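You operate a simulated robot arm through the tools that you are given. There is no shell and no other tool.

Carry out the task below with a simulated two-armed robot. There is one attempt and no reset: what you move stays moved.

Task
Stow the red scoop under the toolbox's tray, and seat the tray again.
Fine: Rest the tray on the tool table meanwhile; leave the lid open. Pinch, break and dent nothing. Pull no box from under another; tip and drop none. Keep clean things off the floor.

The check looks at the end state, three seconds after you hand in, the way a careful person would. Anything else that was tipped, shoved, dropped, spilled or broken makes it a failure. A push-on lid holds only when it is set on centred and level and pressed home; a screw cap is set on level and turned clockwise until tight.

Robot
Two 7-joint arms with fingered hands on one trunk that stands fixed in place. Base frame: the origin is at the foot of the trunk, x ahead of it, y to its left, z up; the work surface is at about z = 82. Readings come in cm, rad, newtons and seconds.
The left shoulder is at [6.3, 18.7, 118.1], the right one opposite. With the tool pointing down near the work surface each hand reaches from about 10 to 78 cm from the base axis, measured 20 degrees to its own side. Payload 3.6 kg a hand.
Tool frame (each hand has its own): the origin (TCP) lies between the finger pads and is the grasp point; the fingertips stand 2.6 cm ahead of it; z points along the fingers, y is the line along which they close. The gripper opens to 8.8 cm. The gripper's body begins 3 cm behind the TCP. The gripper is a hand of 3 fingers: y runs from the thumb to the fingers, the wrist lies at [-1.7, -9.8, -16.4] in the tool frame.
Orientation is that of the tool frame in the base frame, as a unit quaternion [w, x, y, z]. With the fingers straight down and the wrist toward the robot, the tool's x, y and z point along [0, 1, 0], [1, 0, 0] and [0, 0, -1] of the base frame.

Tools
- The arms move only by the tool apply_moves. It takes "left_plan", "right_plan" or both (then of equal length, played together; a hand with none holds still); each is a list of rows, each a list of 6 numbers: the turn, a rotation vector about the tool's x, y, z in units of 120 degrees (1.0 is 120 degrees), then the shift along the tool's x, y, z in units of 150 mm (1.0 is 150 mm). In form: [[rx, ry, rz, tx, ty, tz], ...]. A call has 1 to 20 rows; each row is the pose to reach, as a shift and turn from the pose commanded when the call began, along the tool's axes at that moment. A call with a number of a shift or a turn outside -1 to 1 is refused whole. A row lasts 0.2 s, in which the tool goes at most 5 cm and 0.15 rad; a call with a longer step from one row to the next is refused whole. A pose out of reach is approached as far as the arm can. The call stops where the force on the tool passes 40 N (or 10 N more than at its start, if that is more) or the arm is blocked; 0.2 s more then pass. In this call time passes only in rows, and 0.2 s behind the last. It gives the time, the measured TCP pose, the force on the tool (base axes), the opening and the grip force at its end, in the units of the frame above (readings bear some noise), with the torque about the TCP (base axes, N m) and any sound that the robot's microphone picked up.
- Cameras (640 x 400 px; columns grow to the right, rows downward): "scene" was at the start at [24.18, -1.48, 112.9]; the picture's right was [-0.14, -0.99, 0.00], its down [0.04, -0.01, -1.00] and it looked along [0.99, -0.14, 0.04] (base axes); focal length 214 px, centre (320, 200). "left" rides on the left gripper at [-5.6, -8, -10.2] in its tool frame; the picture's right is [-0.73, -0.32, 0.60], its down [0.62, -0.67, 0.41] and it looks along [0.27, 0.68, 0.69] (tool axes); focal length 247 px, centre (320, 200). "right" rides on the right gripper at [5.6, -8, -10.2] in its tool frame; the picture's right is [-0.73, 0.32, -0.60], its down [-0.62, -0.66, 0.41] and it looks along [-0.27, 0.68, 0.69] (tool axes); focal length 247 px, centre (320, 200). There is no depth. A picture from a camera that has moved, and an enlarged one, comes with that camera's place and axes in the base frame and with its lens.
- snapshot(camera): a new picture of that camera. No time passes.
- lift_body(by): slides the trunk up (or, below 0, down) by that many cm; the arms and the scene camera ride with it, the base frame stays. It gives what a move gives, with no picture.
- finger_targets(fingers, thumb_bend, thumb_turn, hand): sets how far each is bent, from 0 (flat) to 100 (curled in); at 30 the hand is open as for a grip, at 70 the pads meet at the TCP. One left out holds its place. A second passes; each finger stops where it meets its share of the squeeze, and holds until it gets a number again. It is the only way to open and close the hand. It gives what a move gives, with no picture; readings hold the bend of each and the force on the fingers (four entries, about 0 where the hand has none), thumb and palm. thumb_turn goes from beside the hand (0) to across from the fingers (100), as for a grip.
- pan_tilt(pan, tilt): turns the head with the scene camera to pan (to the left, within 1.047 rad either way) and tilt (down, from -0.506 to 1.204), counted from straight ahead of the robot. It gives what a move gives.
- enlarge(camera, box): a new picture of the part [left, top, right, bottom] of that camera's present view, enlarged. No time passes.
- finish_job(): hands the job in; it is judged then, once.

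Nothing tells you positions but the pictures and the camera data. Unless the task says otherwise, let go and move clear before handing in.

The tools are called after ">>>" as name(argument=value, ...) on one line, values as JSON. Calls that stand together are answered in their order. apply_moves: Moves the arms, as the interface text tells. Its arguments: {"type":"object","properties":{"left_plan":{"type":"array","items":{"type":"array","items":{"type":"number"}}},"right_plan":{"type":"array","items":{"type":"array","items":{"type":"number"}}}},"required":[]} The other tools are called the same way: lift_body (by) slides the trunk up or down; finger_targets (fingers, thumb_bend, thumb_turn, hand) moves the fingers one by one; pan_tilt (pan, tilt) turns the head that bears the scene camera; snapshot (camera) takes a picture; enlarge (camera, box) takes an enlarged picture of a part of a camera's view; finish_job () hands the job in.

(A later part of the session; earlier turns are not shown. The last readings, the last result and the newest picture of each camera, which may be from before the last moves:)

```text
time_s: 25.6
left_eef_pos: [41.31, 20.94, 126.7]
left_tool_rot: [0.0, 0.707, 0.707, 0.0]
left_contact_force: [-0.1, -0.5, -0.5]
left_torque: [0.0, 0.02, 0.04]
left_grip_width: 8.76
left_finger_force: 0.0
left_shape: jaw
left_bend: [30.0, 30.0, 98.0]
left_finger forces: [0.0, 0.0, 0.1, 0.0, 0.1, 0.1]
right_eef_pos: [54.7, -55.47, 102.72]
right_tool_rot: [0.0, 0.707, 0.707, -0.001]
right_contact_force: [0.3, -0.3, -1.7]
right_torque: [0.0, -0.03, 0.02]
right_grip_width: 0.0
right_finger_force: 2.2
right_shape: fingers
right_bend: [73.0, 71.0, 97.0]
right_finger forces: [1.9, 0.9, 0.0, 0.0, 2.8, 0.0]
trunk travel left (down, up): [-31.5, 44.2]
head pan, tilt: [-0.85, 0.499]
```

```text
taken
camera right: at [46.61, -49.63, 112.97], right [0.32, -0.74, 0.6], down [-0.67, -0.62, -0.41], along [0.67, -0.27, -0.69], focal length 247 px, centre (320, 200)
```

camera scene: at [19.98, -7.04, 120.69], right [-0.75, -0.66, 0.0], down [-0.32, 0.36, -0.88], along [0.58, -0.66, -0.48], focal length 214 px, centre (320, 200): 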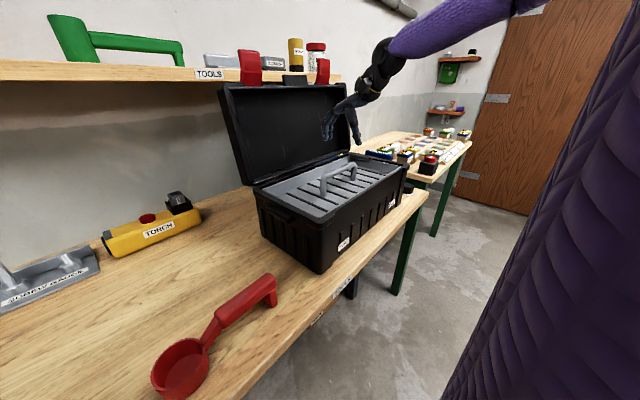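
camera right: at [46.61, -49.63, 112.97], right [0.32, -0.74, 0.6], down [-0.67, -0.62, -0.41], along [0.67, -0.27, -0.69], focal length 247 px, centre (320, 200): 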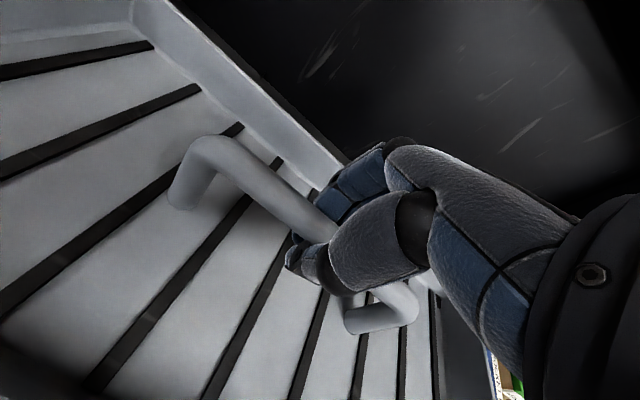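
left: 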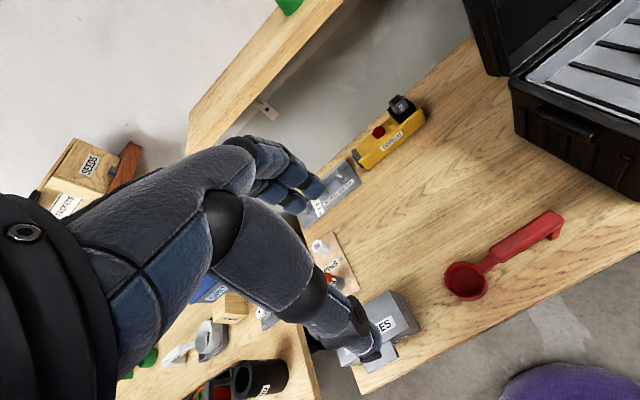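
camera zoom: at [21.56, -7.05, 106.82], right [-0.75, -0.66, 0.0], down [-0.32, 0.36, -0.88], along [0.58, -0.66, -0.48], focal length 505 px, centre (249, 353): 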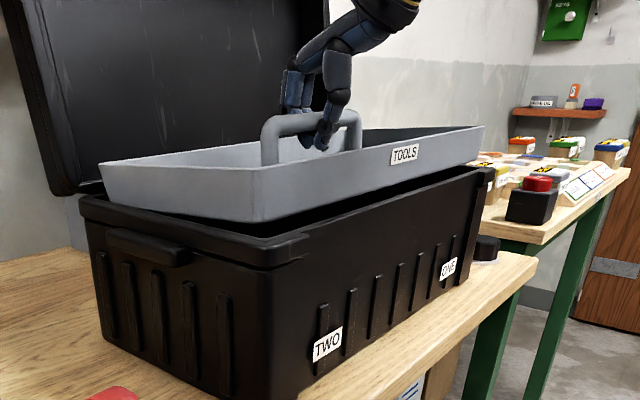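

The tray (light, ~0.2 kg) is off its seat and hanging nearly level. I'll raise it 8 cm more, clear of the box rim, and look into the box.

>>> apply_moves(right_plan=[[0, 0, 0, 0, 0, -0.07], [0, 0, 0, 0, 0, -0.14], [0, 0, 0, 0, 0, -0.21], [0, 0, 0, 0, 0, -0.28], [0, 0, 0, 0, 0, -0.35], [0, 0, 0, 0, 0, -0.42], [0, 0, 0, 0, 0, -0.49], [0, 0, 0, 0, 0, -0.55]])

>>> snapshot(camera="scene")

>>> enlarge(camera="scene", box=[230, 0, 470, 220])

```text
time_s: 27.4
left_eef_pos: [41.35, 20.87, 126.65]
left_tool_rot: [0.0, 0.707, 0.707, -0.001]
left_contact_force: [-0.5, 0.0, -0.1]
left_torque: [0.01, 0.01, 0.02]
left_grip_width: 8.78
left_finger_force: 0.2
left_shape: jaw
left_bend: [30.0, 30.0, 98.0]
left_finger forces: [0.0, 0.0, 0.1, 0.1, 0.1, 0.0]
right_eef_pos: [54.75, -55.36, 110.96]
right_tool_rot: [0.0, 0.707, 0.707, -0.001]
right_contact_force: [0.0, 0.3, -1.8]
right_torque: [-0.02, -0.03, -0.02]
right_grip_width: 0.03
right_finger_force: 3.0
right_shape: fingers
right_bend: [73.0, 71.0, 97.0]
right_finger forces: [1.7, 0.9, 0.0, 0.1, 2.8, 0.1]
trunk travel left (down, up): [-31.5, 44.2]
head pan, tilt: [-0.85, 0.499]
```

```text
taken
camera scene: at [21.56, -7.05, 106.82], right [-0.75, -0.66, 0.0], down [-0.32, 0.36, -0.88], along [0.58, -0.66, -0.48], focal length 214 px, centre (320, 200)
```

scene: 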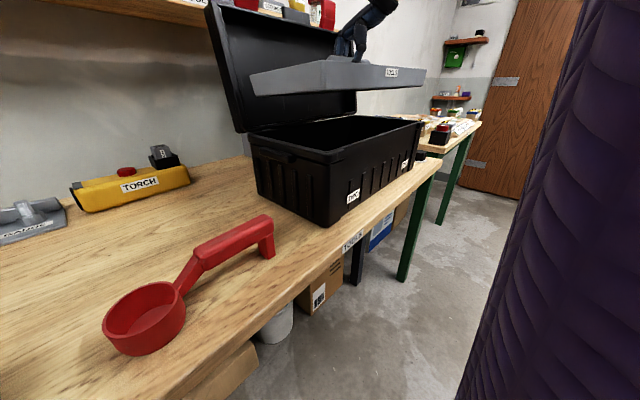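

```text
1.82 times, centred on (350, 110) of scene
camera zoom: at [21.56, -7.05, 106.82], right [-0.75, -0.66, 0.0], down [-0.32, 0.36, -0.88], along [0.58, -0.66, -0.48], focal length 390 px, centre (266, 364)
```

zoom: 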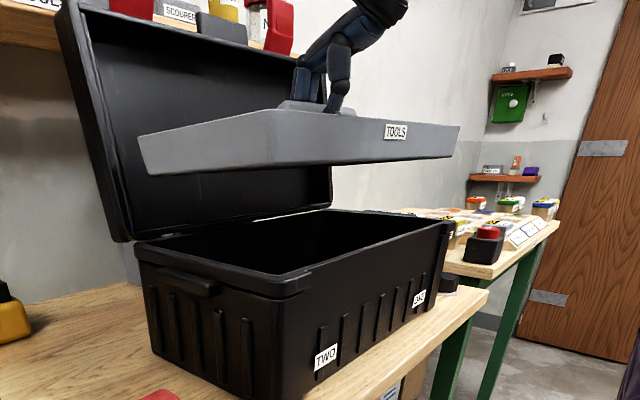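

The tray hangs level with its bottom around z≈105, and the box is open below. I'll carry it left in steps, keeping it away from the lid.

>>> apply_moves(right_plan=[[0, 0, 0, 0.08, 0, 0], [0, 0, 0, 0.2, 0, 0], [0, 0, 0, 0.36, 0, 0], [0, 0, 0, 0.52, 0, 0], [0, 0, 0, 0.68, 0, 0], [0, 0, 0, 0.84, 0, 0], [0, 0, 0, 1.0, 0, 0]])

>>> apply_moves(right_plan=[[0, 0, 0, 0.16, 0, 0], [0, 0, 0, 0.32, 0, 0], [0, 0, 0, 0.48, 0, 0], [0, 0, 0, 0.64, 0, 0], [0, 0, 0, 0.82, 0, 0], [0, 0, 0, 1.0, 0, 0]])

>>> snapshot(camera="scene")

>>> snapshot(camera="left")

```text
time_s: 29.0
left_eef_pos: [41.31, 21.07, 126.67]
left_tool_rot: [0.0, 0.707, 0.707, 0.0]
left_contact_force: [0.8, 0.0, 0.3]
left_torque: [0.02, 0.02, -0.01]
left_grip_width: 8.77
left_finger_force: 0.1
left_shape: jaw
left_bend: [30.0, 30.0, 98.0]
left_finger forces: [0.1, 0.0, 0.0, 0.0, 0.0, 0.0]
right_eef_pos: [54.58, -40.33, 110.95]
right_tool_rot: [0.0, 0.707, 0.707, -0.001]
right_contact_force: [-0.1, 0.1, -2.6]
right_torque: [-0.02, -0.02, -0.01]
right_grip_width: 0.0
right_finger_force: 2.8
right_shape: fingers
right_bend: [73.0, 71.0, 97.0]
right_finger forces: [1.7, 1.1, 0.0, 0.1, 2.7, 0.0]
trunk travel left (down, up): [-31.5, 44.2]
head pan, tilt: [-0.85, 0.499]
```

```text
time_s: 30.4
left_eef_pos: [41.34, 21.05, 126.55]
left_tool_rot: [0.0, 0.707, 0.707, 0.0]
left_contact_force: [0.2, 0.4, 0.2]
left_torque: [-0.02, -0.01, 0.04]
left_grip_width: 8.78
left_finger_force: 0.0
left_shape: jaw
left_bend: [30.0, 30.0, 98.0]
left_finger forces: [0.0, 0.0, 0.0, 0.0, 0.0, 0.1]
right_eef_pos: [54.5, -25.38, 110.92]
right_tool_rot: [-0.001, 0.707, 0.707, 0.0]
right_contact_force: [1.1, -0.1, -2.7]
right_torque: [0.01, 0.0, -0.01]
right_grip_width: 0.01
right_finger_force: 2.8
right_shape: fingers
right_bend: [73.0, 71.0, 97.0]
right_finger forces: [1.6, 1.0, 0.0, 0.0, 2.7, 0.0]
trunk travel left (down, up): [-31.5, 44.2]
head pan, tilt: [-0.85, 0.499]
```

```text
taken
camera scene: at [21.57, -7.0, 106.82], right [-0.75, -0.66, 0.0], down [-0.32, 0.36, -0.88], along [0.58, -0.66, -0.48], focal length 214 px, centre (320, 200)
```

scene: 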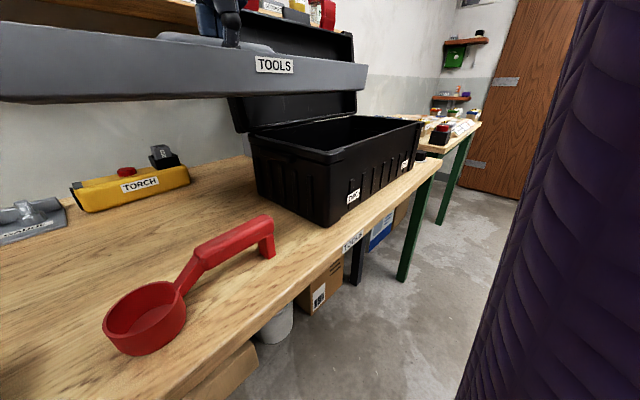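

```text
taken
camera left: at [33.18, 15.41, 136.77], right [-0.32, -0.73, -0.6], down [-0.67, 0.62, -0.41], along [0.68, 0.27, -0.69], focal length 247 px, centre (320, 200)
```

left: 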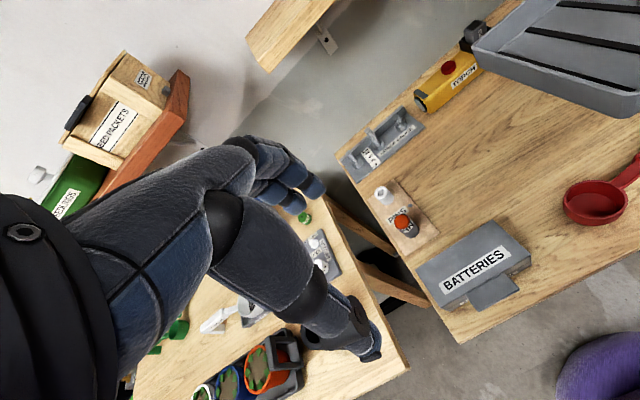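

The tray is over the table, and the free area is x≈52–80, y≈−31 to 13. I'll continue left to y≈−9, then forward to x≈64.5 past the lid.

>>> apply_moves(right_plan=[[0, 0, 0, 0.16, 0, 0], [0, 0, 0, 0.32, 0, 0], [0, 0, 0, 0.48, 0, 0], [0, 0, 0, 0.64, 0, 0], [0, 0, 0, 0.82, 0, 0], [0, 0, 0, 1.0, 0, 0]])

>>> apply_moves(right_plan=[[0, 0, 0, 0.05, 0.1, 0], [0, 0, 0, 0.1, 0.22, 0], [0, 0, 0, 0.1, 0.34, 0], [0, 0, 0, 0.1, 0.46, 0], [0, 0, 0, 0.1, 0.57, 0], [0, 0, 0, 0.1, 0.667, 0]])

>>> pan_tilt(pan=-0.2, tilt=0.4)

>>> snapshot(camera="scene")

>>> snapshot(camera="left")

>>> snapshot(camera="right")

```text
time_s: 31.8
left_eef_pos: [41.18, 20.94, 126.69]
left_tool_rot: [0.0, 0.707, 0.707, 0.0]
left_contact_force: [0.0, 0.0, 0.2]
left_torque: [0.0, -0.02, 0.01]
left_grip_width: 8.76
left_finger_force: 0.0
left_shape: jaw
left_bend: [30.0, 30.0, 98.0]
left_finger forces: [0.0, 0.0, 0.0, 0.1, 0.0, 0.1]
right_eef_pos: [54.55, -12.33, 110.94]
right_tool_rot: [0.0, 0.708, 0.707, -0.001]
right_contact_force: [-0.5, 0.5, -2.1]
right_torque: [-0.02, -0.04, 0.0]
right_grip_width: 0.0
right_finger_force: 3.1
right_shape: fingers
right_bend: [72.0, 70.0, 97.0]
right_finger forces: [1.7, 1.1, 0.0, 0.0, 2.8, 0.1]
right hand out of reach, approached as far as the arm can: row 6
trunk travel left (down, up): [-31.5, 44.2]
head pan, tilt: [-0.85, 0.499]
```

```text
time_s: 33.2
left_eef_pos: [41.2, 20.94, 126.72]
left_tool_rot: [0.0, 0.707, 0.707, 0.0]
left_contact_force: [-0.4, -0.2, 0.3]
left_torque: [-0.02, 0.01, -0.01]
left_grip_width: 8.77
left_finger_force: 0.1
left_shape: jaw
left_bend: [30.0, 30.0, 98.0]
left_finger forces: [0.0, 0.0, 0.0, 0.0, 0.1, 0.0]
right_eef_pos: [56.82, -13.11, 109.11]
right_tool_rot: [0.0, 0.706, 0.708, -0.001]
right_contact_force: [-0.5, -0.4, -1.7]
right_torque: [-0.05, -0.02, 0.0]
right_grip_width: 0.0
right_finger_force: 3.1
right_shape: fingers
right_bend: [72.0, 71.0, 97.0]
right_finger forces: [2.0, 1.0, 0.1, 0.1, 2.8, 0.1]
right hand out of reach, approached as far as the arm can: row 1, 2, 3, 4, 5, 6
trunk travel left (down, up): [-31.5, 44.2]
head pan, tilt: [-0.85, 0.499]
```

```text
time_s: 34.2
left_eef_pos: [41.28, 20.9, 126.64]
left_tool_rot: [0.0, 0.706, 0.708, 0.0]
left_contact_force: [-0.8, 0.8, -0.3]
left_torque: [-0.02, 0.04, 0.03]
left_grip_width: 8.79
left_finger_force: 0.0
left_shape: jaw
left_bend: [30.0, 30.0, 98.0]
left_finger forces: [0.0, 0.0, 0.0, 0.0, 0.0, 0.0]
right_eef_pos: [56.86, -13.1, 109.18]
right_tool_rot: [0.0, 0.707, 0.707, 0.0]
right_contact_force: [0.1, -0.1, -2.8]
right_torque: [-0.01, -0.02, 0.02]
right_grip_width: 0.0
right_finger_force: 3.3
right_shape: fingers
right_bend: [72.0, 71.0, 97.0]
right_finger forces: [1.9, 1.0, 0.0, 0.0, 2.8, 0.0]
trunk travel left (down, up): [-31.5, 44.2]
head pan, tilt: [-0.201, 0.4]
```

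```text
taken
camera scene: at [24.64, -2.06, 107.73], right [-0.2, -0.98, 0.0], down [-0.38, 0.08, -0.92], along [0.9, -0.18, -0.39], focal length 214 px, centre (320, 200)
```

scene: 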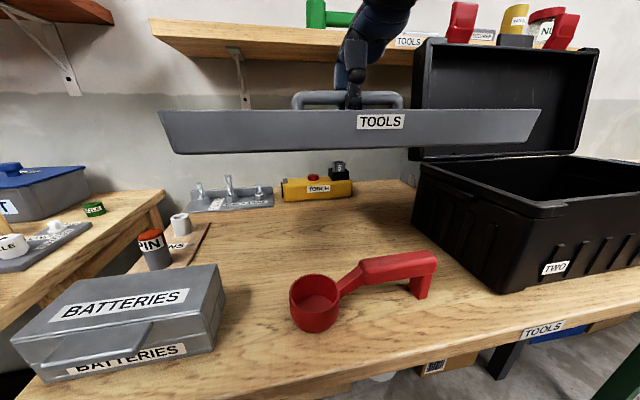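

```text
taken
camera left: at [33.18, 15.35, 136.78], right [-0.32, -0.73, -0.6], down [-0.67, 0.62, -0.41], along [0.68, 0.27, -0.69], focal length 247 px, centre (320, 200)
```

left: 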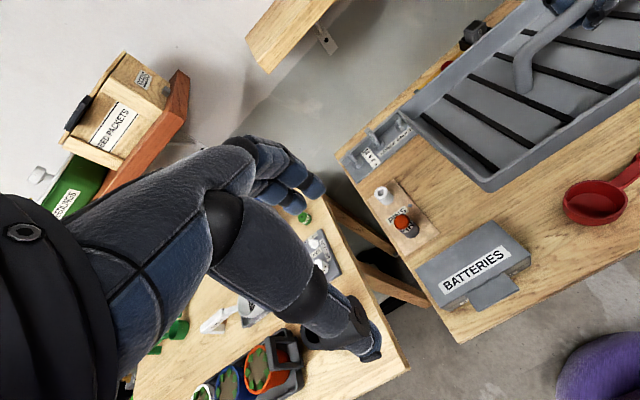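

```text
taken
camera right: at [48.83, -7.39, 119.36], right [0.32, -0.73, 0.6], down [-0.67, -0.62, -0.41], along [0.67, -0.27, -0.69], focal length 247 px, centre (320, 200)
```

right: 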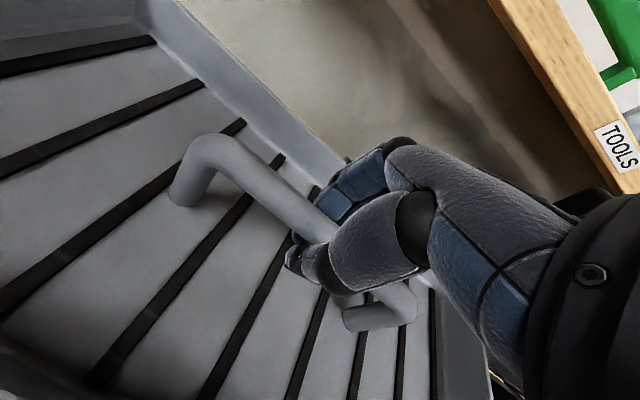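

The right hand hits a wrist-flexion limit this high relative to the shoulder. I'll raise the trunk 10 cm and then move forward and down, which keeps the wrist below shoulder height.

>>> lift_body(by=10)

>>> apply_moves(right_plan=[[0, 0, 0, 0, 0, 0.13], [0, 0, 0, 0, 0, 0.27], [0, 0, 0, 0.05, 0.06, 0.4], [0, 0, 0, 0.1, 0.15, 0.5], [0, 0, 0, 0.15, 0.25, 0.6], [0, 0, 0, 0.2, 0.35, 0.7], [0, 0, 0, 0.25, 0.45, 0.8], [0, 0, 0, 0.27, 0.52, 0.9]])

>>> snapshot(camera="scene")

>>> snapshot(camera="left")

```text
time_s: 35.5
left_eef_pos: [41.33, 20.94, 136.63]
left_tool_rot: [0.0, 0.707, 0.707, 0.0]
left_contact_force: [-0.6, 0.1, 0.3]
left_torque: [0.01, 0.0, -0.02]
left_grip_width: 8.77
left_finger_force: 0.1
left_shape: jaw
left_bend: [30.0, 30.0, 98.0]
left_finger forces: [0.0, 0.0, 0.0, 0.0, 0.0, 0.0]
right_eef_pos: [54.86, -13.12, 122.29]
right_tool_rot: [0.02, 0.707, 0.706, 0.022]
right_contact_force: [0.3, -0.1, -2.8]
right_torque: [-0.02, -0.01, 0.03]
right_grip_width: 0.0
right_finger_force: 2.9
right_shape: fingers
right_bend: [72.0, 71.0, 97.0]
right_finger forces: [2.0, 0.9, 0.0, 0.1, 2.7, 0.0]
trunk travel left (down, up): [-41.5, 34.2]
head pan, tilt: [-0.201, 0.4]
```

```text
time_s: 37.3
left_eef_pos: [41.19, 20.87, 136.68]
left_tool_rot: [0.0, 0.707, 0.707, 0.0]
left_contact_force: [0.2, 0.5, -0.5]
left_torque: [0.02, 0.0, 0.0]
left_grip_width: 8.76
left_finger_force: 0.1
left_shape: jaw
left_bend: [30.0, 30.0, 98.0]
left_finger forces: [0.0, 0.1, 0.0, 0.0, 0.0, 0.0]
right_eef_pos: [57.89, -16.25, 112.17]
right_tool_rot: [0.02, 0.707, 0.706, 0.022]
right_contact_force: [-0.5, 0.0, -2.8]
right_torque: [-0.01, -0.02, 0.04]
right_grip_width: 0.0
right_finger_force: 2.8
right_shape: fingers
right_bend: [72.0, 71.0, 97.0]
right_finger forces: [1.9, 0.9, 0.0, 0.0, 2.8, 0.0]
right hand out of reach, approached as far as the arm can: row 3, 4, 5, 6, 7, 8
trunk travel left (down, up): [-41.5, 34.2]
head pan, tilt: [-0.201, 0.4]
```

```text
taken
camera scene: at [23.37, -2.07, 118.43], right [-0.2, -0.98, 0.0], down [-0.38, 0.08, -0.92], along [0.9, -0.18, -0.39], focal length 214 px, centre (320, 200)
```

scene: 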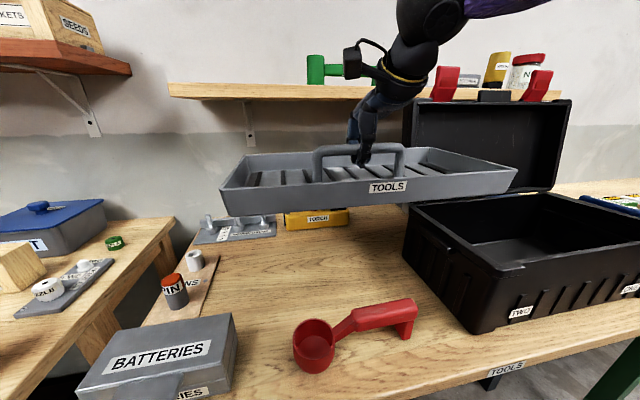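

```text
taken
camera left: at [33.2, 15.33, 146.78], right [-0.32, -0.73, -0.6], down [-0.67, 0.62, -0.41], along [0.68, 0.27, -0.69], focal length 247 px, centre (320, 200)
```

left: 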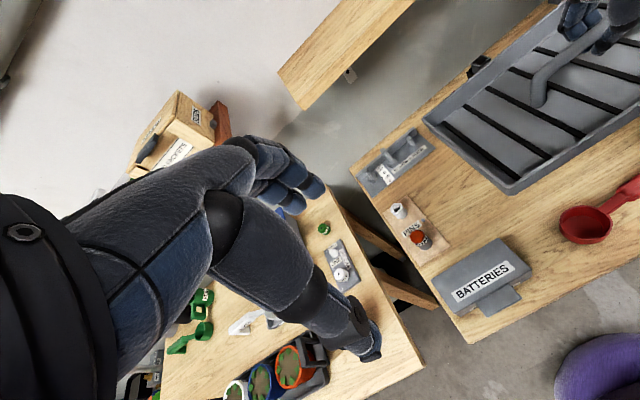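

The hand is limited reaching inward at this height; the tray is still hanging fine with no contact. I'll back off from the lid a little, raise the trunk more so the shoulder sits well above the hand, then try again lower.

>>> apply_moves(right_plan=[[0, 0, 0, 0.04, -0.07, 0], [0, 0, 0, 0.09, -0.14, 0], [0, 0, 0, 0.14, -0.2, 0]])

>>> lift_body(by=14)

>>> snapshot(camera="scene")

```text
time_s: 38.1
left_eef_pos: [41.18, 20.91, 136.67]
left_tool_rot: [0.0, 0.707, 0.707, 0.0]
left_contact_force: [0.7, -0.7, 0.0]
left_torque: [-0.01, -0.02, 0.0]
left_grip_width: 8.79
left_finger_force: 0.0
left_shape: jaw
left_bend: [30.0, 30.0, 98.0]
left_finger forces: [0.0, 0.0, 0.0, 0.0, 0.1, 0.1]
right_eef_pos: [54.77, -14.36, 112.15]
right_tool_rot: [0.021, 0.706, 0.708, 0.023]
right_contact_force: [-0.4, -0.1, -2.3]
right_torque: [-0.02, -0.02, -0.03]
right_grip_width: 0.03
right_finger_force: 3.0
right_shape: fingers
right_bend: [72.0, 71.0, 97.0]
right_finger forces: [2.0, 0.8, 0.0, 0.0, 2.7, 0.1]
trunk travel left (down, up): [-41.5, 34.2]
head pan, tilt: [-0.201, 0.4]
```

```text
time_s: 39.8
left_eef_pos: [41.19, 21.08, 150.66]
left_tool_rot: [0.0, 0.707, 0.707, 0.0]
left_contact_force: [-0.4, 0.8, -0.4]
left_torque: [-0.03, -0.01, 0.02]
left_grip_width: 8.77
left_finger_force: 0.0
left_shape: jaw
left_bend: [30.0, 30.0, 98.0]
left_finger forces: [0.1, 0.1, 0.0, 0.0, 0.0, 0.1]
right_eef_pos: [53.58, -14.41, 128.46]
right_tool_rot: [0.036, 0.705, 0.707, 0.039]
right_contact_force: [0.3, 0.2, -3.1]
right_torque: [-0.05, -0.05, 0.0]
right_grip_width: 0.0
right_finger_force: 2.8
right_shape: fingers
right_bend: [72.0, 71.0, 97.0]
right_finger forces: [2.0, 0.9, 0.1, 0.0, 2.8, 0.0]
trunk travel left (down, up): [-55.5, 20.2]
head pan, tilt: [-0.201, 0.4]
```

```text
taken
camera scene: at [22.44, -2.05, 132.98], right [-0.2, -0.98, 0.0], down [-0.38, 0.08, -0.92], along [0.9, -0.18, -0.39], focal length 214 px, centre (320, 200)
```

scene: 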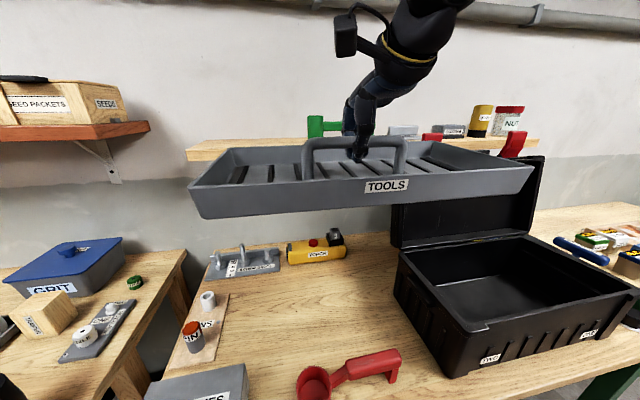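

The arm is at a wrist-flexion limit (hand pitched ~6° forward) but the tray is still secure. With the trunk now higher, I'll lower the arm ~14 cm straight down and restore the hand to vertical, which should free up the wrist.

>>> apply_moves(right_plan=[[0, 0, 0, 0, -0.017, 0.16], [0.005, 0, 0, 0, -0.034, 0.32], [0.015, 0, 0, 0, -0.051, 0.48], [0.025, 0, 0, 0, -0.068, 0.64], [0.035, 0, 0, 0, -0.085, 0.8], [0.045, 0, 0, 0, -0.1, 0.95], [0.051, 0, 0, 0, -0.1, 0.95]])

>>> snapshot(camera="scene")

```text
time_s: 41.4
left_eef_pos: [41.17, 21.05, 150.6]
left_tool_rot: [0.0, 0.707, 0.707, 0.0]
left_contact_force: [-0.6, 0.4, -0.5]
left_torque: [0.02, 0.0, 0.01]
left_grip_width: 8.76
left_finger_force: 0.0
left_shape: jaw
left_bend: [30.0, 30.0, 98.0]
left_finger forces: [0.1, 0.1, 0.0, 0.0, 0.1, 0.0]
right_eef_pos: [50.68, -18.57, 117.69]
right_tool_rot: [-0.002, 0.706, 0.708, 0.001]
right_contact_force: [-0.8, -1.2, -2.0]
right_torque: [0.0, 0.0, -0.01]
right_grip_width: 0.0
right_finger_force: 2.6
right_shape: fingers
right_bend: [72.0, 71.0, 97.0]
right_finger forces: [1.9, 0.9, 0.0, 0.1, 2.7, 0.2]
right hand out of reach, approached as far as the arm can: row 1, 2, 3, 4, 5, 6, 7
trunk travel left (down, up): [-55.5, 20.2]
head pan, tilt: [-0.201, 0.4]
```

```text
taken
camera scene: at [22.42, -2.04, 133.0], right [-0.2, -0.98, 0.0], down [-0.38, 0.08, -0.92], along [0.9, -0.18, -0.39], focal length 214 px, centre (320, 200)
```

scene: 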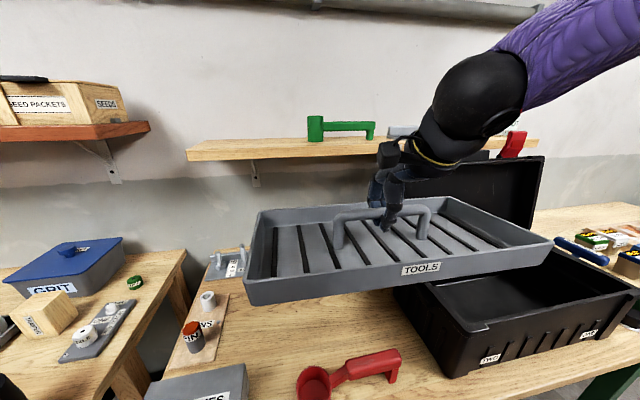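

The arm's elbow-out posture limits how far left the hand can go while pointing straight ahead. I'll test whether yawing the hand (and tray) counter-clockwise about the vertical frees the wrist.

>>> apply_moves(right_plan=[[0, 0, -0.05, 0, -0.03, 0], [0, 0, -0.1, 0, -0.06, 0], [0, 0, -0.15, 0, -0.1, 0], [0, 0, -0.2, 0, -0.13, 0]])

>>> apply_moves(right_plan=[[0, 0, 0, 0.05, 0, 0], [0, 0, 0, 0.1, 0, 0], [0, 0, 0, 0.2, 0, 0], [0, 0, 0, 0.3, 0, 0]])

>>> snapshot(camera="scene")

```text
time_s: 42.4
left_eef_pos: [41.24, 20.91, 150.64]
left_tool_rot: [0.001, 0.708, 0.707, -0.001]
left_contact_force: [0.1, 0.6, 0.7]
left_torque: [-0.02, 0.0, 0.01]
left_grip_width: 8.76
left_finger_force: 0.1
left_shape: jaw
left_bend: [30.0, 30.0, 98.0]
left_finger forces: [0.0, 0.0, 0.0, 0.0, 0.1, 0.0]
right_eef_pos: [48.99, -18.56, 117.55]
right_tool_rot: [-0.001, 0.544, 0.839, 0.001]
right_contact_force: [0.0, 0.1, -2.1]
right_torque: [0.0, 0.0, 0.01]
right_grip_width: 0.0
right_finger_force: 3.0
right_shape: fingers
right_bend: [72.0, 71.0, 97.0]
right_finger forces: [1.7, 1.1, 0.1, 0.1, 3.0, 0.0]
trunk travel left (down, up): [-55.5, 20.2]
head pan, tilt: [-0.201, 0.4]
```

```text
time_s: 43.4
left_eef_pos: [41.24, 20.95, 150.69]
left_tool_rot: [0.0, 0.707, 0.707, 0.0]
left_contact_force: [0.2, -0.2, -0.4]
left_torque: [-0.01, 0.01, 0.0]
left_grip_width: 8.77
left_finger_force: 0.1
left_shape: jaw
left_bend: [30.0, 30.0, 98.0]
left_finger forces: [0.1, 0.0, 0.0, 0.0, 0.0, 0.1]
right_eef_pos: [47.22, -14.43, 117.64]
right_tool_rot: [-0.001, 0.544, 0.839, 0.001]
right_contact_force: [0.4, 0.5, -1.8]
right_torque: [0.0, -0.02, 0.01]
right_grip_width: 0.01
right_finger_force: 2.7
right_shape: fingers
right_bend: [72.0, 71.0, 97.0]
right_finger forces: [1.9, 0.9, 0.1, 0.1, 2.6, 0.0]
trunk travel left (down, up): [-55.5, 20.2]
head pan, tilt: [-0.201, 0.4]
```

```text
taken
camera scene: at [22.42, -2.04, 133.0], right [-0.2, -0.98, 0.0], down [-0.38, 0.08, -0.92], along [0.9, -0.18, -0.39], focal length 214 px, centre (320, 200)
```

scene: 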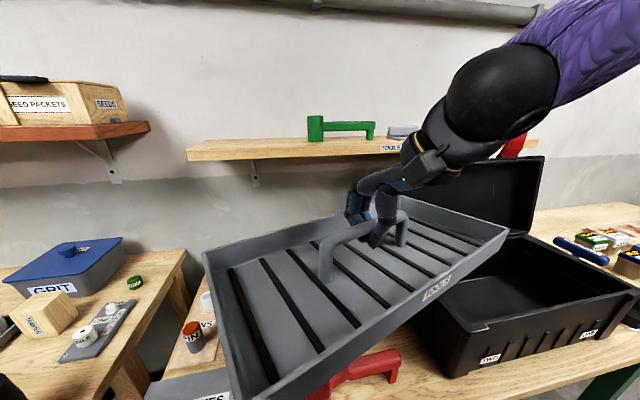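

Yawing 24° counter-clockwise frees the arm. I'll move the yawed tray to about (60.7, −9) while high, then bring it down and rotate it back once it is left of the box.

>>> apply_moves(right_plan=[[0, 0, 0, -0.004, 0.14, 0], [0, 0, 0, -0.008, 0.28, 0], [0, 0, 0, -0.012, 0.42, 0], [0, 0, 0, -0.018, 0.56, 0], [0, 0, 0, -0.022, 0.7, 0], [0, 0, 0, -0.026, 0.84, 0], [0, 0, 0, -0.031, 0.972, 0]])

>>> snapshot(camera="scene")

>>> snapshot(camera="left")

```text
time_s: 45.0
left_eef_pos: [41.24, 20.93, 150.61]
left_tool_rot: [0.0, 0.707, 0.707, 0.0]
left_contact_force: [-0.4, 0.4, -0.1]
left_torque: [-0.03, -0.04, 0.01]
left_grip_width: 8.77
left_finger_force: 0.1
left_shape: jaw
left_bend: [30.0, 30.0, 98.0]
left_finger forces: [0.0, 0.0, 0.0, 0.0, 0.0, 0.0]
right_eef_pos: [54.2, -15.54, 121.71]
right_tool_rot: [-0.002, 0.545, 0.839, 0.001]
right_contact_force: [0.1, 0.1, -1.9]
right_torque: [0.01, -0.01, 0.01]
right_grip_width: 0.0
right_finger_force: 2.9
right_shape: fingers
right_bend: [72.0, 71.0, 97.0]
right_finger forces: [2.0, 0.9, 0.1, 0.0, 2.6, 0.0]
right hand out of reach, approached as far as the arm can: row 1, 2, 3, 4, 5, 6, 7
trunk travel left (down, up): [-55.5, 20.2]
head pan, tilt: [-0.201, 0.4]
```

```text
taken
camera scene: at [22.43, -2.05, 133.0], right [-0.2, -0.98, 0.0], down [-0.38, 0.08, -0.92], along [0.9, -0.18, -0.39], focal length 214 px, centre (320, 200)
```

scene: 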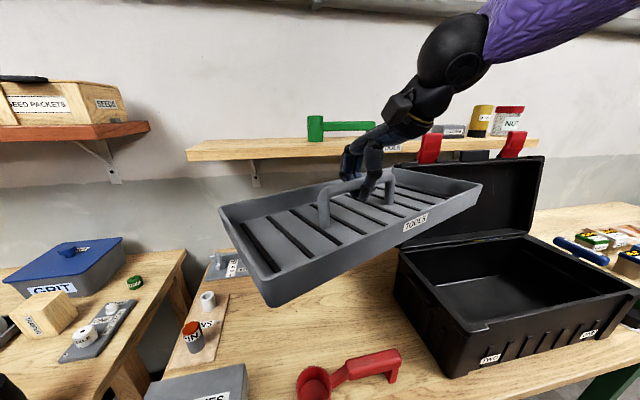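

```text
taken
camera left: at [33.19, 15.34, 160.78], right [-0.32, -0.73, -0.6], down [-0.67, 0.62, -0.41], along [0.68, 0.27, -0.69], focal length 247 px, centre (320, 200)
```

left: 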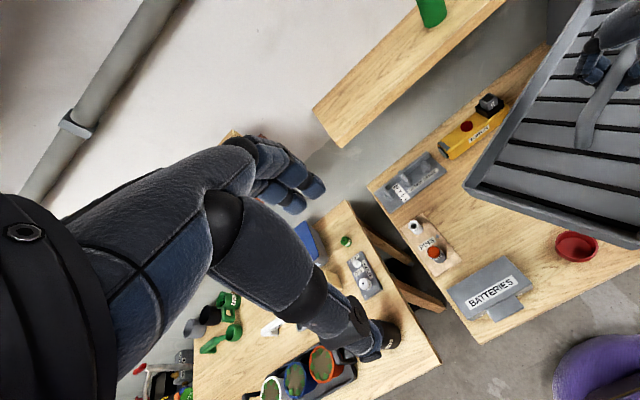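

Raising the shoulder relative to the hand turned out to make it worse — a lower shoulder lets the hand go further inward. I'll raise the arm and lower the trunk to compensate.

>>> apply_moves(right_plan=[[0, 0, 0, 0, 0, -0.13], [0, 0, 0, 0, 0, -0.27], [0, 0, 0, 0, 0, -0.4], [0, 0, 0, 0, 0, -0.53], [0, 0, 0, 0, 0, -0.67], [0, 0, 0, 0, 0, -0.8]])

>>> lift_body(by=-20)

>>> snapshot(camera="scene")

```text
time_s: 46.4
left_eef_pos: [41.22, 21.12, 150.62]
left_tool_rot: [0.001, 0.707, 0.707, 0.0]
left_contact_force: [-0.1, 0.2, -0.3]
left_torque: [0.0, -0.01, -0.02]
left_grip_width: 8.77
left_finger_force: 0.1
left_shape: jaw
left_bend: [30.0, 30.0, 98.0]
left_finger forces: [0.1, 0.1, 0.1, 0.0, 0.0, 0.1]
right_eef_pos: [54.18, -15.57, 133.59]
right_tool_rot: [-0.001, 0.544, 0.839, 0.001]
right_contact_force: [0.3, 0.6, -0.7]
right_torque: [-0.02, 0.01, 0.02]
right_grip_width: 0.01
right_finger_force: 3.1
right_shape: fingers
right_bend: [72.0, 71.0, 97.0]
right_finger forces: [1.9, 0.9, 0.1, 0.0, 2.7, 0.1]
trunk travel left (down, up): [-55.5, 20.2]
head pan, tilt: [-0.201, 0.4]
```

```text
time_s: 48.6
left_eef_pos: [41.21, 21.02, 130.79]
left_tool_rot: [0.0, 0.707, 0.707, 0.0]
left_contact_force: [0.1, -0.3, 0.4]
left_torque: [-0.01, 0.0, -0.04]
left_grip_width: 8.77
left_finger_force: 0.0
left_shape: jaw
left_bend: [30.0, 30.0, 98.0]
left_finger forces: [0.0, 0.0, 0.0, 0.0, 0.1, 0.0]
right_eef_pos: [54.12, -15.35, 113.83]
right_tool_rot: [-0.002, 0.544, 0.839, 0.001]
right_contact_force: [-0.2, 0.8, -1.9]
right_torque: [-0.05, 0.02, 0.02]
right_grip_width: 0.01
right_finger_force: 2.6
right_shape: fingers
right_bend: [72.0, 71.0, 97.0]
right_finger forces: [1.9, 0.9, 0.0, 0.0, 2.7, 0.0]
trunk travel left (down, up): [-35.5, 40.2]
head pan, tilt: [-0.201, 0.4]
```

```text
taken
camera scene: at [24.03, -2.05, 112.06], right [-0.2, -0.98, 0.0], down [-0.38, 0.08, -0.92], along [0.9, -0.18, -0.39], focal length 214 px, centre (320, 200)
```

scene: 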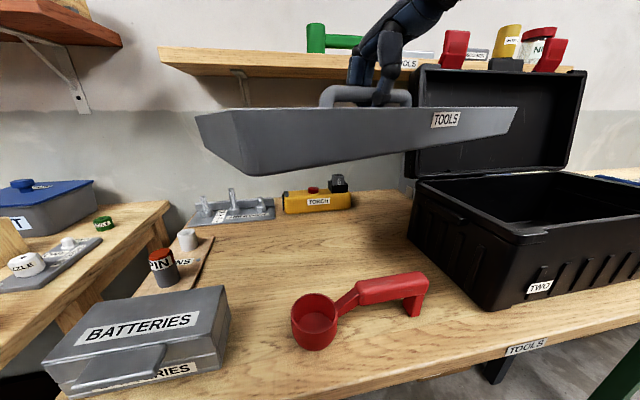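

No drift this time, so the arm is free again. Trying to move the yawed tray forward and inward now.

>>> apply_moves(right_plan=[[0, 0, 0, 0.05, 0.1, 0], [0, 0, 0, 0.1, 0.21, 0], [0, 0, 0, 0.14, 0.32, 0], [0, 0, 0, 0.19, 0.43, 0], [0, 0, 0, 0.23, 0.533, 0]])

>>> snapshot(camera="scene")

```text
time_s: 49.8
left_eef_pos: [41.29, 21.02, 130.6]
left_tool_rot: [0.0, 0.707, 0.707, -0.001]
left_contact_force: [0.3, 0.5, -0.6]
left_torque: [0.01, -0.02, -0.01]
left_grip_width: 8.77
left_finger_force: 0.0
left_shape: jaw
left_bend: [30.0, 30.0, 98.0]
left_finger forces: [0.1, 0.0, 0.0, 0.0, 0.0, 0.0]
right_eef_pos: [57.88, -11.72, 113.55]
right_tool_rot: [-0.002, 0.543, 0.839, 0.001]
right_contact_force: [-0.2, 0.0, -2.0]
right_torque: [-0.01, 0.02, 0.01]
right_grip_width: 0.0
right_finger_force: 2.9
right_shape: fingers
right_bend: [72.0, 71.0, 97.0]
right_finger forces: [1.7, 1.0, 0.1, 0.0, 2.5, 0.0]
right hand out of reach, approached as far as the arm can: row 4, 5
trunk travel left (down, up): [-35.5, 40.2]
head pan, tilt: [-0.201, 0.4]
```

```text
taken
camera scene: at [24.1, -2.05, 112.03], right [-0.2, -0.98, 0.0], down [-0.38, 0.08, -0.92], along [0.9, -0.18, -0.39], focal length 214 px, centre (320, 200)
```

scene: 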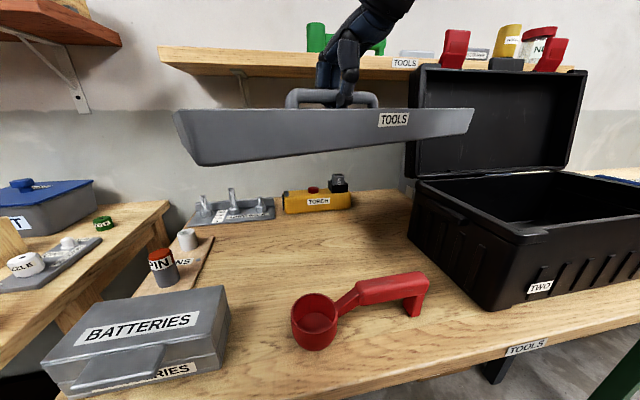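

Progress to (57.9, −11.7). I'll repeat: raise the arm, lower the trunk further.

>>> apply_moves(right_plan=[[0, 0, 0, 0, -0.01, -0.13], [0, 0, 0, 0, -0.02, -0.27], [0, 0, 0, 0, -0.03, -0.4], [0, 0, 0, 0, -0.04, -0.53], [0, 0, 0, 0, -0.05, -0.67], [0, 0, 0, 0, -0.05, -0.8]])

>>> lift_body(by=-15)

>>> apply_moves(right_plan=[[0, 0, 0, 0.05, 0.08, 0], [0, 0, 0, 0.1, 0.16, 0], [0, 0, 0, 0.12, 0.24, 0], [0, 0, 0, 0.13, 0.32, 0]])

>>> snapshot(camera="scene")

```text
time_s: 51.2
left_eef_pos: [41.13, 20.94, 130.76]
left_tool_rot: [-0.001, 0.707, 0.707, -0.001]
left_contact_force: [0.2, 0.6, 0.3]
left_torque: [-0.01, 0.03, 0.03]
left_grip_width: 8.77
left_finger_force: 0.1
left_shape: jaw
left_bend: [30.0, 30.0, 98.0]
left_finger forces: [0.0, 0.0, 0.0, 0.0, 0.1, 0.0]
right_eef_pos: [57.14, -13.94, 124.74]
right_tool_rot: [-0.002, 0.544, 0.839, 0.0]
right_contact_force: [0.2, -0.1, -2.8]
right_torque: [-0.02, -0.01, 0.0]
right_grip_width: 0.01
right_finger_force: 2.6
right_shape: fingers
right_bend: [72.0, 71.0, 97.0]
right_finger forces: [2.0, 0.8, 0.0, 0.0, 2.6, 0.0]
right hand out of reach, approached as far as the arm can: row 3, 4, 5, 6
trunk travel left (down, up): [-35.5, 40.2]
head pan, tilt: [-0.201, 0.4]
```

```text
time_s: 52.9
left_eef_pos: [41.12, 21.06, 115.66]
left_tool_rot: [0.0, 0.708, 0.707, 0.0]
left_contact_force: [0.5, 0.5, 0.3]
left_torque: [-0.04, -0.02, -0.04]
left_grip_width: 8.77
left_finger_force: 0.0
left_shape: jaw
left_bend: [30.0, 30.0, 98.0]
left_finger forces: [0.0, 0.1, 0.0, 0.0, 0.0, 0.1]
right_eef_pos: [57.1, -13.79, 110.05]
right_tool_rot: [-0.001, 0.544, 0.839, 0.002]
right_contact_force: [-0.1, -0.6, -1.5]
right_torque: [0.01, 0.0, -0.03]
right_grip_width: 0.0
right_finger_force: 2.7
right_shape: fingers
right_bend: [72.0, 71.0, 97.0]
right_finger forces: [1.9, 0.9, 0.0, 0.1, 2.6, 0.0]
trunk travel left (down, up): [-20.5, 55.2]
head pan, tilt: [-0.201, 0.4]
```

```text
time_s: 53.9
left_eef_pos: [41.23, 21.06, 115.5]
left_tool_rot: [0.0, 0.707, 0.707, 0.0]
left_contact_force: [-0.5, 0.1, -0.1]
left_torque: [0.02, 0.02, 0.01]
left_grip_width: 8.77
left_finger_force: 0.0
left_shape: jaw
left_bend: [30.0, 30.0, 98.0]
left_finger forces: [0.1, 0.0, 0.0, 0.0, 0.0, 0.0]
right_eef_pos: [58.77, -11.44, 109.83]
right_tool_rot: [-0.003, 0.544, 0.839, 0.003]
right_contact_force: [0.3, 0.7, -2.4]
right_torque: [0.07, 0.01, -0.01]
right_grip_width: 0.0
right_finger_force: 3.1
right_shape: fingers
right_bend: [72.0, 71.0, 97.0]
right_finger forces: [1.8, 0.8, 0.0, 0.1, 2.6, 0.1]
right hand out of reach, approached as far as the arm can: row 3, 4
trunk travel left (down, up): [-20.5, 55.2]
head pan, tilt: [-0.201, 0.4]
```

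```text
taken
camera scene: at [26.62, -2.05, 95.7], right [-0.2, -0.98, 0.0], down [-0.38, 0.08, -0.92], along [0.9, -0.18, -0.39], focal length 214 px, centre (320, 200)
```

scene: 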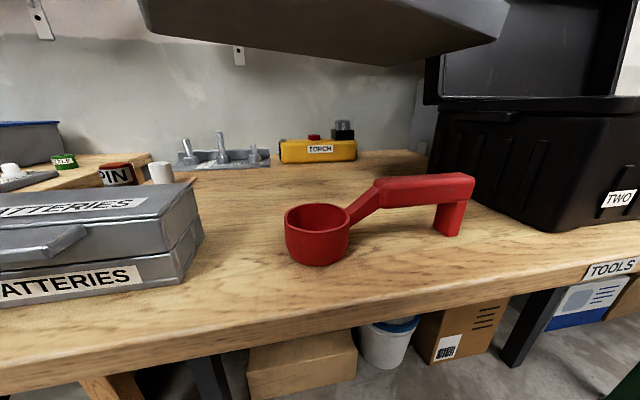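

The inward limit is just ~2 cm short of what I need. Since the tray hangs freely about the bar axis, I can pitch the hand (fingers forward) about the bar without tilting the tray, which relieves the wrist. I'll pitch ~24° and try moving inward.

>>> apply_moves(right_plan=[[-0.05, 0, 0, 0, 0, 0], [-0.1, 0, 0, 0, 0, 0], [-0.15, 0, 0, 0, 0, 0], [-0.2, 0, 0, 0, 0, 0]])

>>> snapshot(camera="right")

>>> pan_tilt(pan=-0.2, tilt=0)

>>> snapshot(camera="scene")

```text
time_s: 54.9
left_eef_pos: [41.2, 20.97, 115.67]
left_tool_rot: [0.0, 0.707, 0.707, 0.0]
left_contact_force: [0.7, 0.0, 0.2]
left_torque: [-0.02, -0.02, -0.01]
left_grip_width: 8.78
left_finger_force: 0.0
left_shape: jaw
left_bend: [30.0, 30.0, 98.0]
left_finger forces: [0.0, 0.1, 0.0, 0.1, 0.0, 0.1]
right_eef_pos: [58.77, -11.59, 109.87]
right_tool_rot: [0.112, 0.532, 0.82, 0.176]
right_contact_force: [0.0, 0.7, -2.3]
right_torque: [-0.03, 0.01, -0.02]
right_grip_width: 0.03
right_finger_force: 2.5
right_shape: fingers
right_bend: [72.0, 71.0, 97.0]
right_finger forces: [2.2, 0.8, 0.1, 0.0, 2.3, 0.0]
trunk travel left (down, up): [-20.5, 55.2]
head pan, tilt: [-0.201, 0.4]
```

```text
taken
camera right: at [45.98, -10.95, 115.96], right [0.34, -0.65, 0.67], down [-0.15, -0.75, -0.65], along [0.93, 0.12, -0.35], focal length 247 px, centre (320, 200)
```

right: 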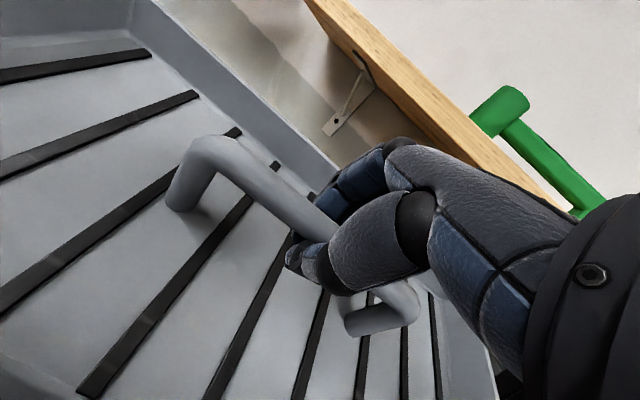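

```text
time_s: 55.8
left_eef_pos: [41.35, 20.89, 115.6]
left_tool_rot: [0.0, 0.707, 0.707, -0.001]
left_contact_force: [-0.5, 0.7, -0.6]
left_torque: [0.01, -0.03, -0.02]
left_grip_width: 8.78
left_finger_force: 0.0
left_shape: jaw
left_bend: [30.0, 30.0, 98.0]
left_finger forces: [0.0, 0.0, 0.1, 0.1, 0.0, 0.0]
right_eef_pos: [58.81, -11.49, 109.87]
right_tool_rot: [0.111, 0.533, 0.821, 0.175]
right_contact_force: [-0.7, -0.1, -1.7]
right_torque: [-0.01, 0.0, 0.01]
right_grip_width: 0.0
right_finger_force: 2.6
right_shape: fingers
right_bend: [72.0, 71.0, 97.0]
right_finger forces: [2.1, 0.9, 0.0, 0.0, 2.3, 0.0]
trunk travel left (down, up): [-20.5, 55.2]
head pan, tilt: [-0.201, 0.0]
```

```text
taken
camera scene: at [26.34, -2.0, 99.4], right [-0.2, -0.98, 0.0], down [0.0, 0.0, -1.0], along [0.98, -0.2, 0.0], focal length 214 px, centre (320, 200)
```

scene: 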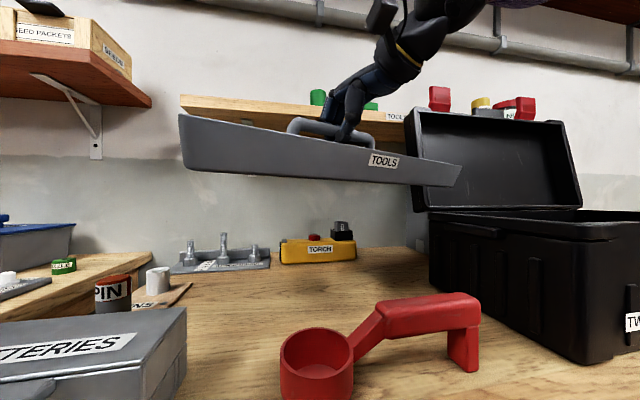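

The tray pitches with the hand (friction holds it), which is acceptable briefly since it's empty, but I'll level it before setting down. Checking whether this pose lets me reach further inward.

>>> apply_moves(right_plan=[[0, 0, 0, 0.03, 0.066, 0.03], [0, 0, 0, 0.06, 0.132, 0.06], [0, 0, 0, 0.095, 0.2, 0.09], [0, 0, 0, 0.127, 0.265, 0.118]])

```text
time_s: 56.8
left_eef_pos: [41.33, 20.85, 115.66]
left_tool_rot: [-0.001, 0.707, 0.707, -0.001]
left_contact_force: [0.3, 0.6, -0.3]
left_torque: [0.0, -0.01, 0.04]
left_grip_width: 8.8
left_finger_force: 0.0
left_shape: jaw
left_bend: [30.0, 30.0, 98.0]
left_finger forces: [0.0, 0.1, 0.0, 0.0, 0.0, 0.0]
right_eef_pos: [62.06, -8.05, 109.91]
right_tool_rot: [0.112, 0.532, 0.821, 0.175]
right_contact_force: [0.3, -0.4, -2.2]
right_torque: [0.01, 0.08, 0.0]
right_grip_width: 0.02
right_finger_force: 2.3
right_shape: fingers
right_bend: [72.0, 71.0, 97.0]
right_finger forces: [1.9, 0.7, 0.0, 0.0, 2.3, 0.0]
trunk travel left (down, up): [-20.5, 55.2]
head pan, tilt: [-0.201, 0.0]
```

Pitching works — now at (62.1, −8.0). Next I'll rotate the tray back to yaw 0 about the vertical while still high.

>>> apply_moves(right_plan=[[0, -0.0163, 0.0367, 0, 0, 0], [0, -0.0327, 0.0734, 0, 0, 0], [0, -0.049, 0.11, 0, 0, 0], [0, -0.0654, 0.147, 0, 0, 0], [0, -0.0817, 0.1836, 0, 0, 0]])

>>> snapshot(camera="scene")

>>> snapshot(camera="left")

```text
time_s: 58.0
left_eef_pos: [41.02, 21.0, 115.81]
left_tool_rot: [0.001, 0.707, 0.707, 0.0]
left_contact_force: [0.3, 0.2, -0.5]
left_torque: [0.01, -0.02, 0.01]
left_grip_width: 8.78
left_finger_force: 0.1
left_shape: jaw
left_bend: [30.0, 30.0, 98.0]
left_finger forces: [0.0, 0.0, 0.0, 0.1, 0.0, 0.0]
right_eef_pos: [61.05, -12.41, 112.18]
right_tool_rot: [0.146, 0.692, 0.691, 0.148]
right_contact_force: [-1.0, 0.5, -1.9]
right_torque: [0.01, 0.03, 0.0]
right_grip_width: 0.01
right_finger_force: 2.4
right_shape: fingers
right_bend: [72.0, 71.0, 97.0]
right_finger forces: [1.9, 1.0, 0.1, 0.0, 2.5, 0.0]
right hand out of reach, approached as far as the arm can: row 2, 3, 4, 5
trunk travel left (down, up): [-20.5, 55.2]
head pan, tilt: [-0.201, 0.0]
```

```text
taken
camera scene: at [26.21, -1.99, 99.47], right [-0.2, -0.98, 0.0], down [0.0, 0.0, -1.0], along [0.98, -0.2, 0.0], focal length 214 px, centre (320, 200)
```

scene: 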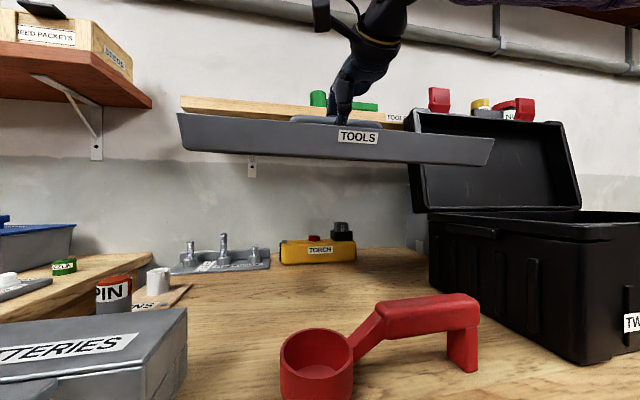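

```text
taken
camera left: at [32.99, 15.35, 125.85], right [-0.32, -0.73, -0.6], down [-0.66, 0.62, -0.41], along [0.68, 0.27, -0.69], focal length 247 px, centre (320, 200)
```

left: 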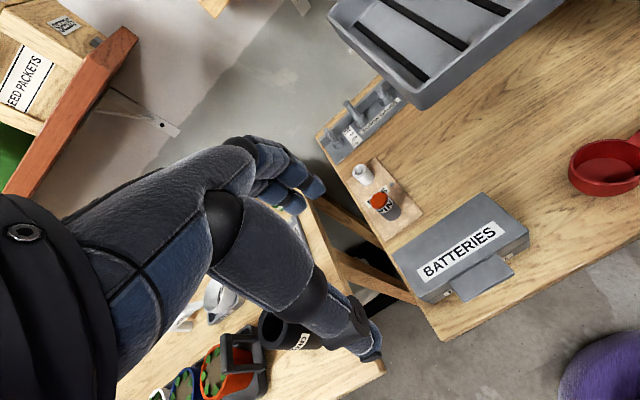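

At yaw 0 the limit is y≈−12.4 again with 24° pitch. I'll add 12° more pitch and push to about (62.5, −9.5).

>>> apply_moves(right_plan=[[-0.05, 0, 0, 0, 0, 0], [-0.1, 0, 0, 0, 0, 0], [-0.1, 0, 0, 0.06, 0.03, 0.013], [-0.1, 0, 0, 0.13, 0.06, 0.027], [-0.1, 0, 0, 0.193, 0.091, 0.041]])

>>> snapshot(camera="scene")

>>> snapshot(camera="right")

```text
time_s: 59.2
left_eef_pos: [41.27, 20.98, 115.64]
left_tool_rot: [0.0, 0.707, 0.707, 0.0]
left_contact_force: [0.4, -0.1, -0.4]
left_torque: [-0.01, 0.03, 0.01]
left_grip_width: 8.77
left_finger_force: 0.1
left_shape: jaw
left_bend: [30.0, 30.0, 98.0]
left_finger forces: [0.1, 0.0, 0.0, 0.1, 0.0, 0.0]
right_eef_pos: [61.91, -11.39, 111.93]
right_tool_rot: [0.217, 0.673, 0.672, 0.219]
right_contact_force: [0.4, -0.2, -2.2]
right_torque: [-0.04, 0.04, 0.01]
right_grip_width: 0.02
right_finger_force: 1.9
right_shape: fingers
right_bend: [72.0, 71.0, 97.0]
right_finger forces: [1.6, 0.6, 0.1, 0.0, 2.0, 0.1]
right hand out of reach, approached as far as the arm can: row 4, 5
trunk travel left (down, up): [-20.5, 55.2]
head pan, tilt: [-0.201, 0.0]
```

```text
taken
camera scene: at [26.33, -1.99, 99.42], right [-0.2, -0.98, 0.0], down [0.0, 0.0, -1.0], along [0.98, -0.2, 0.0], focal length 214 px, centre (320, 200)
```

scene: 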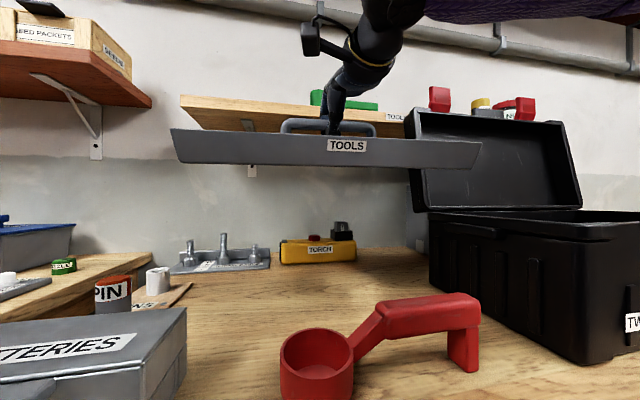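

```text
taken
camera right: at [49.39, -5.51, 115.57], right [-0.09, -0.74, 0.67], down [-0.3, -0.62, -0.73], along [0.95, -0.27, -0.16], focal length 247 px, centre (320, 200)
```

right: 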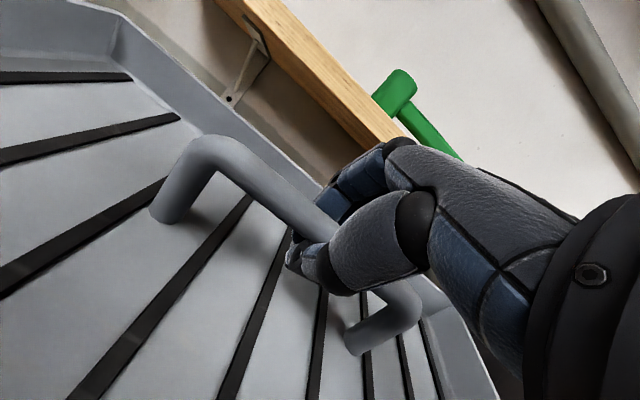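

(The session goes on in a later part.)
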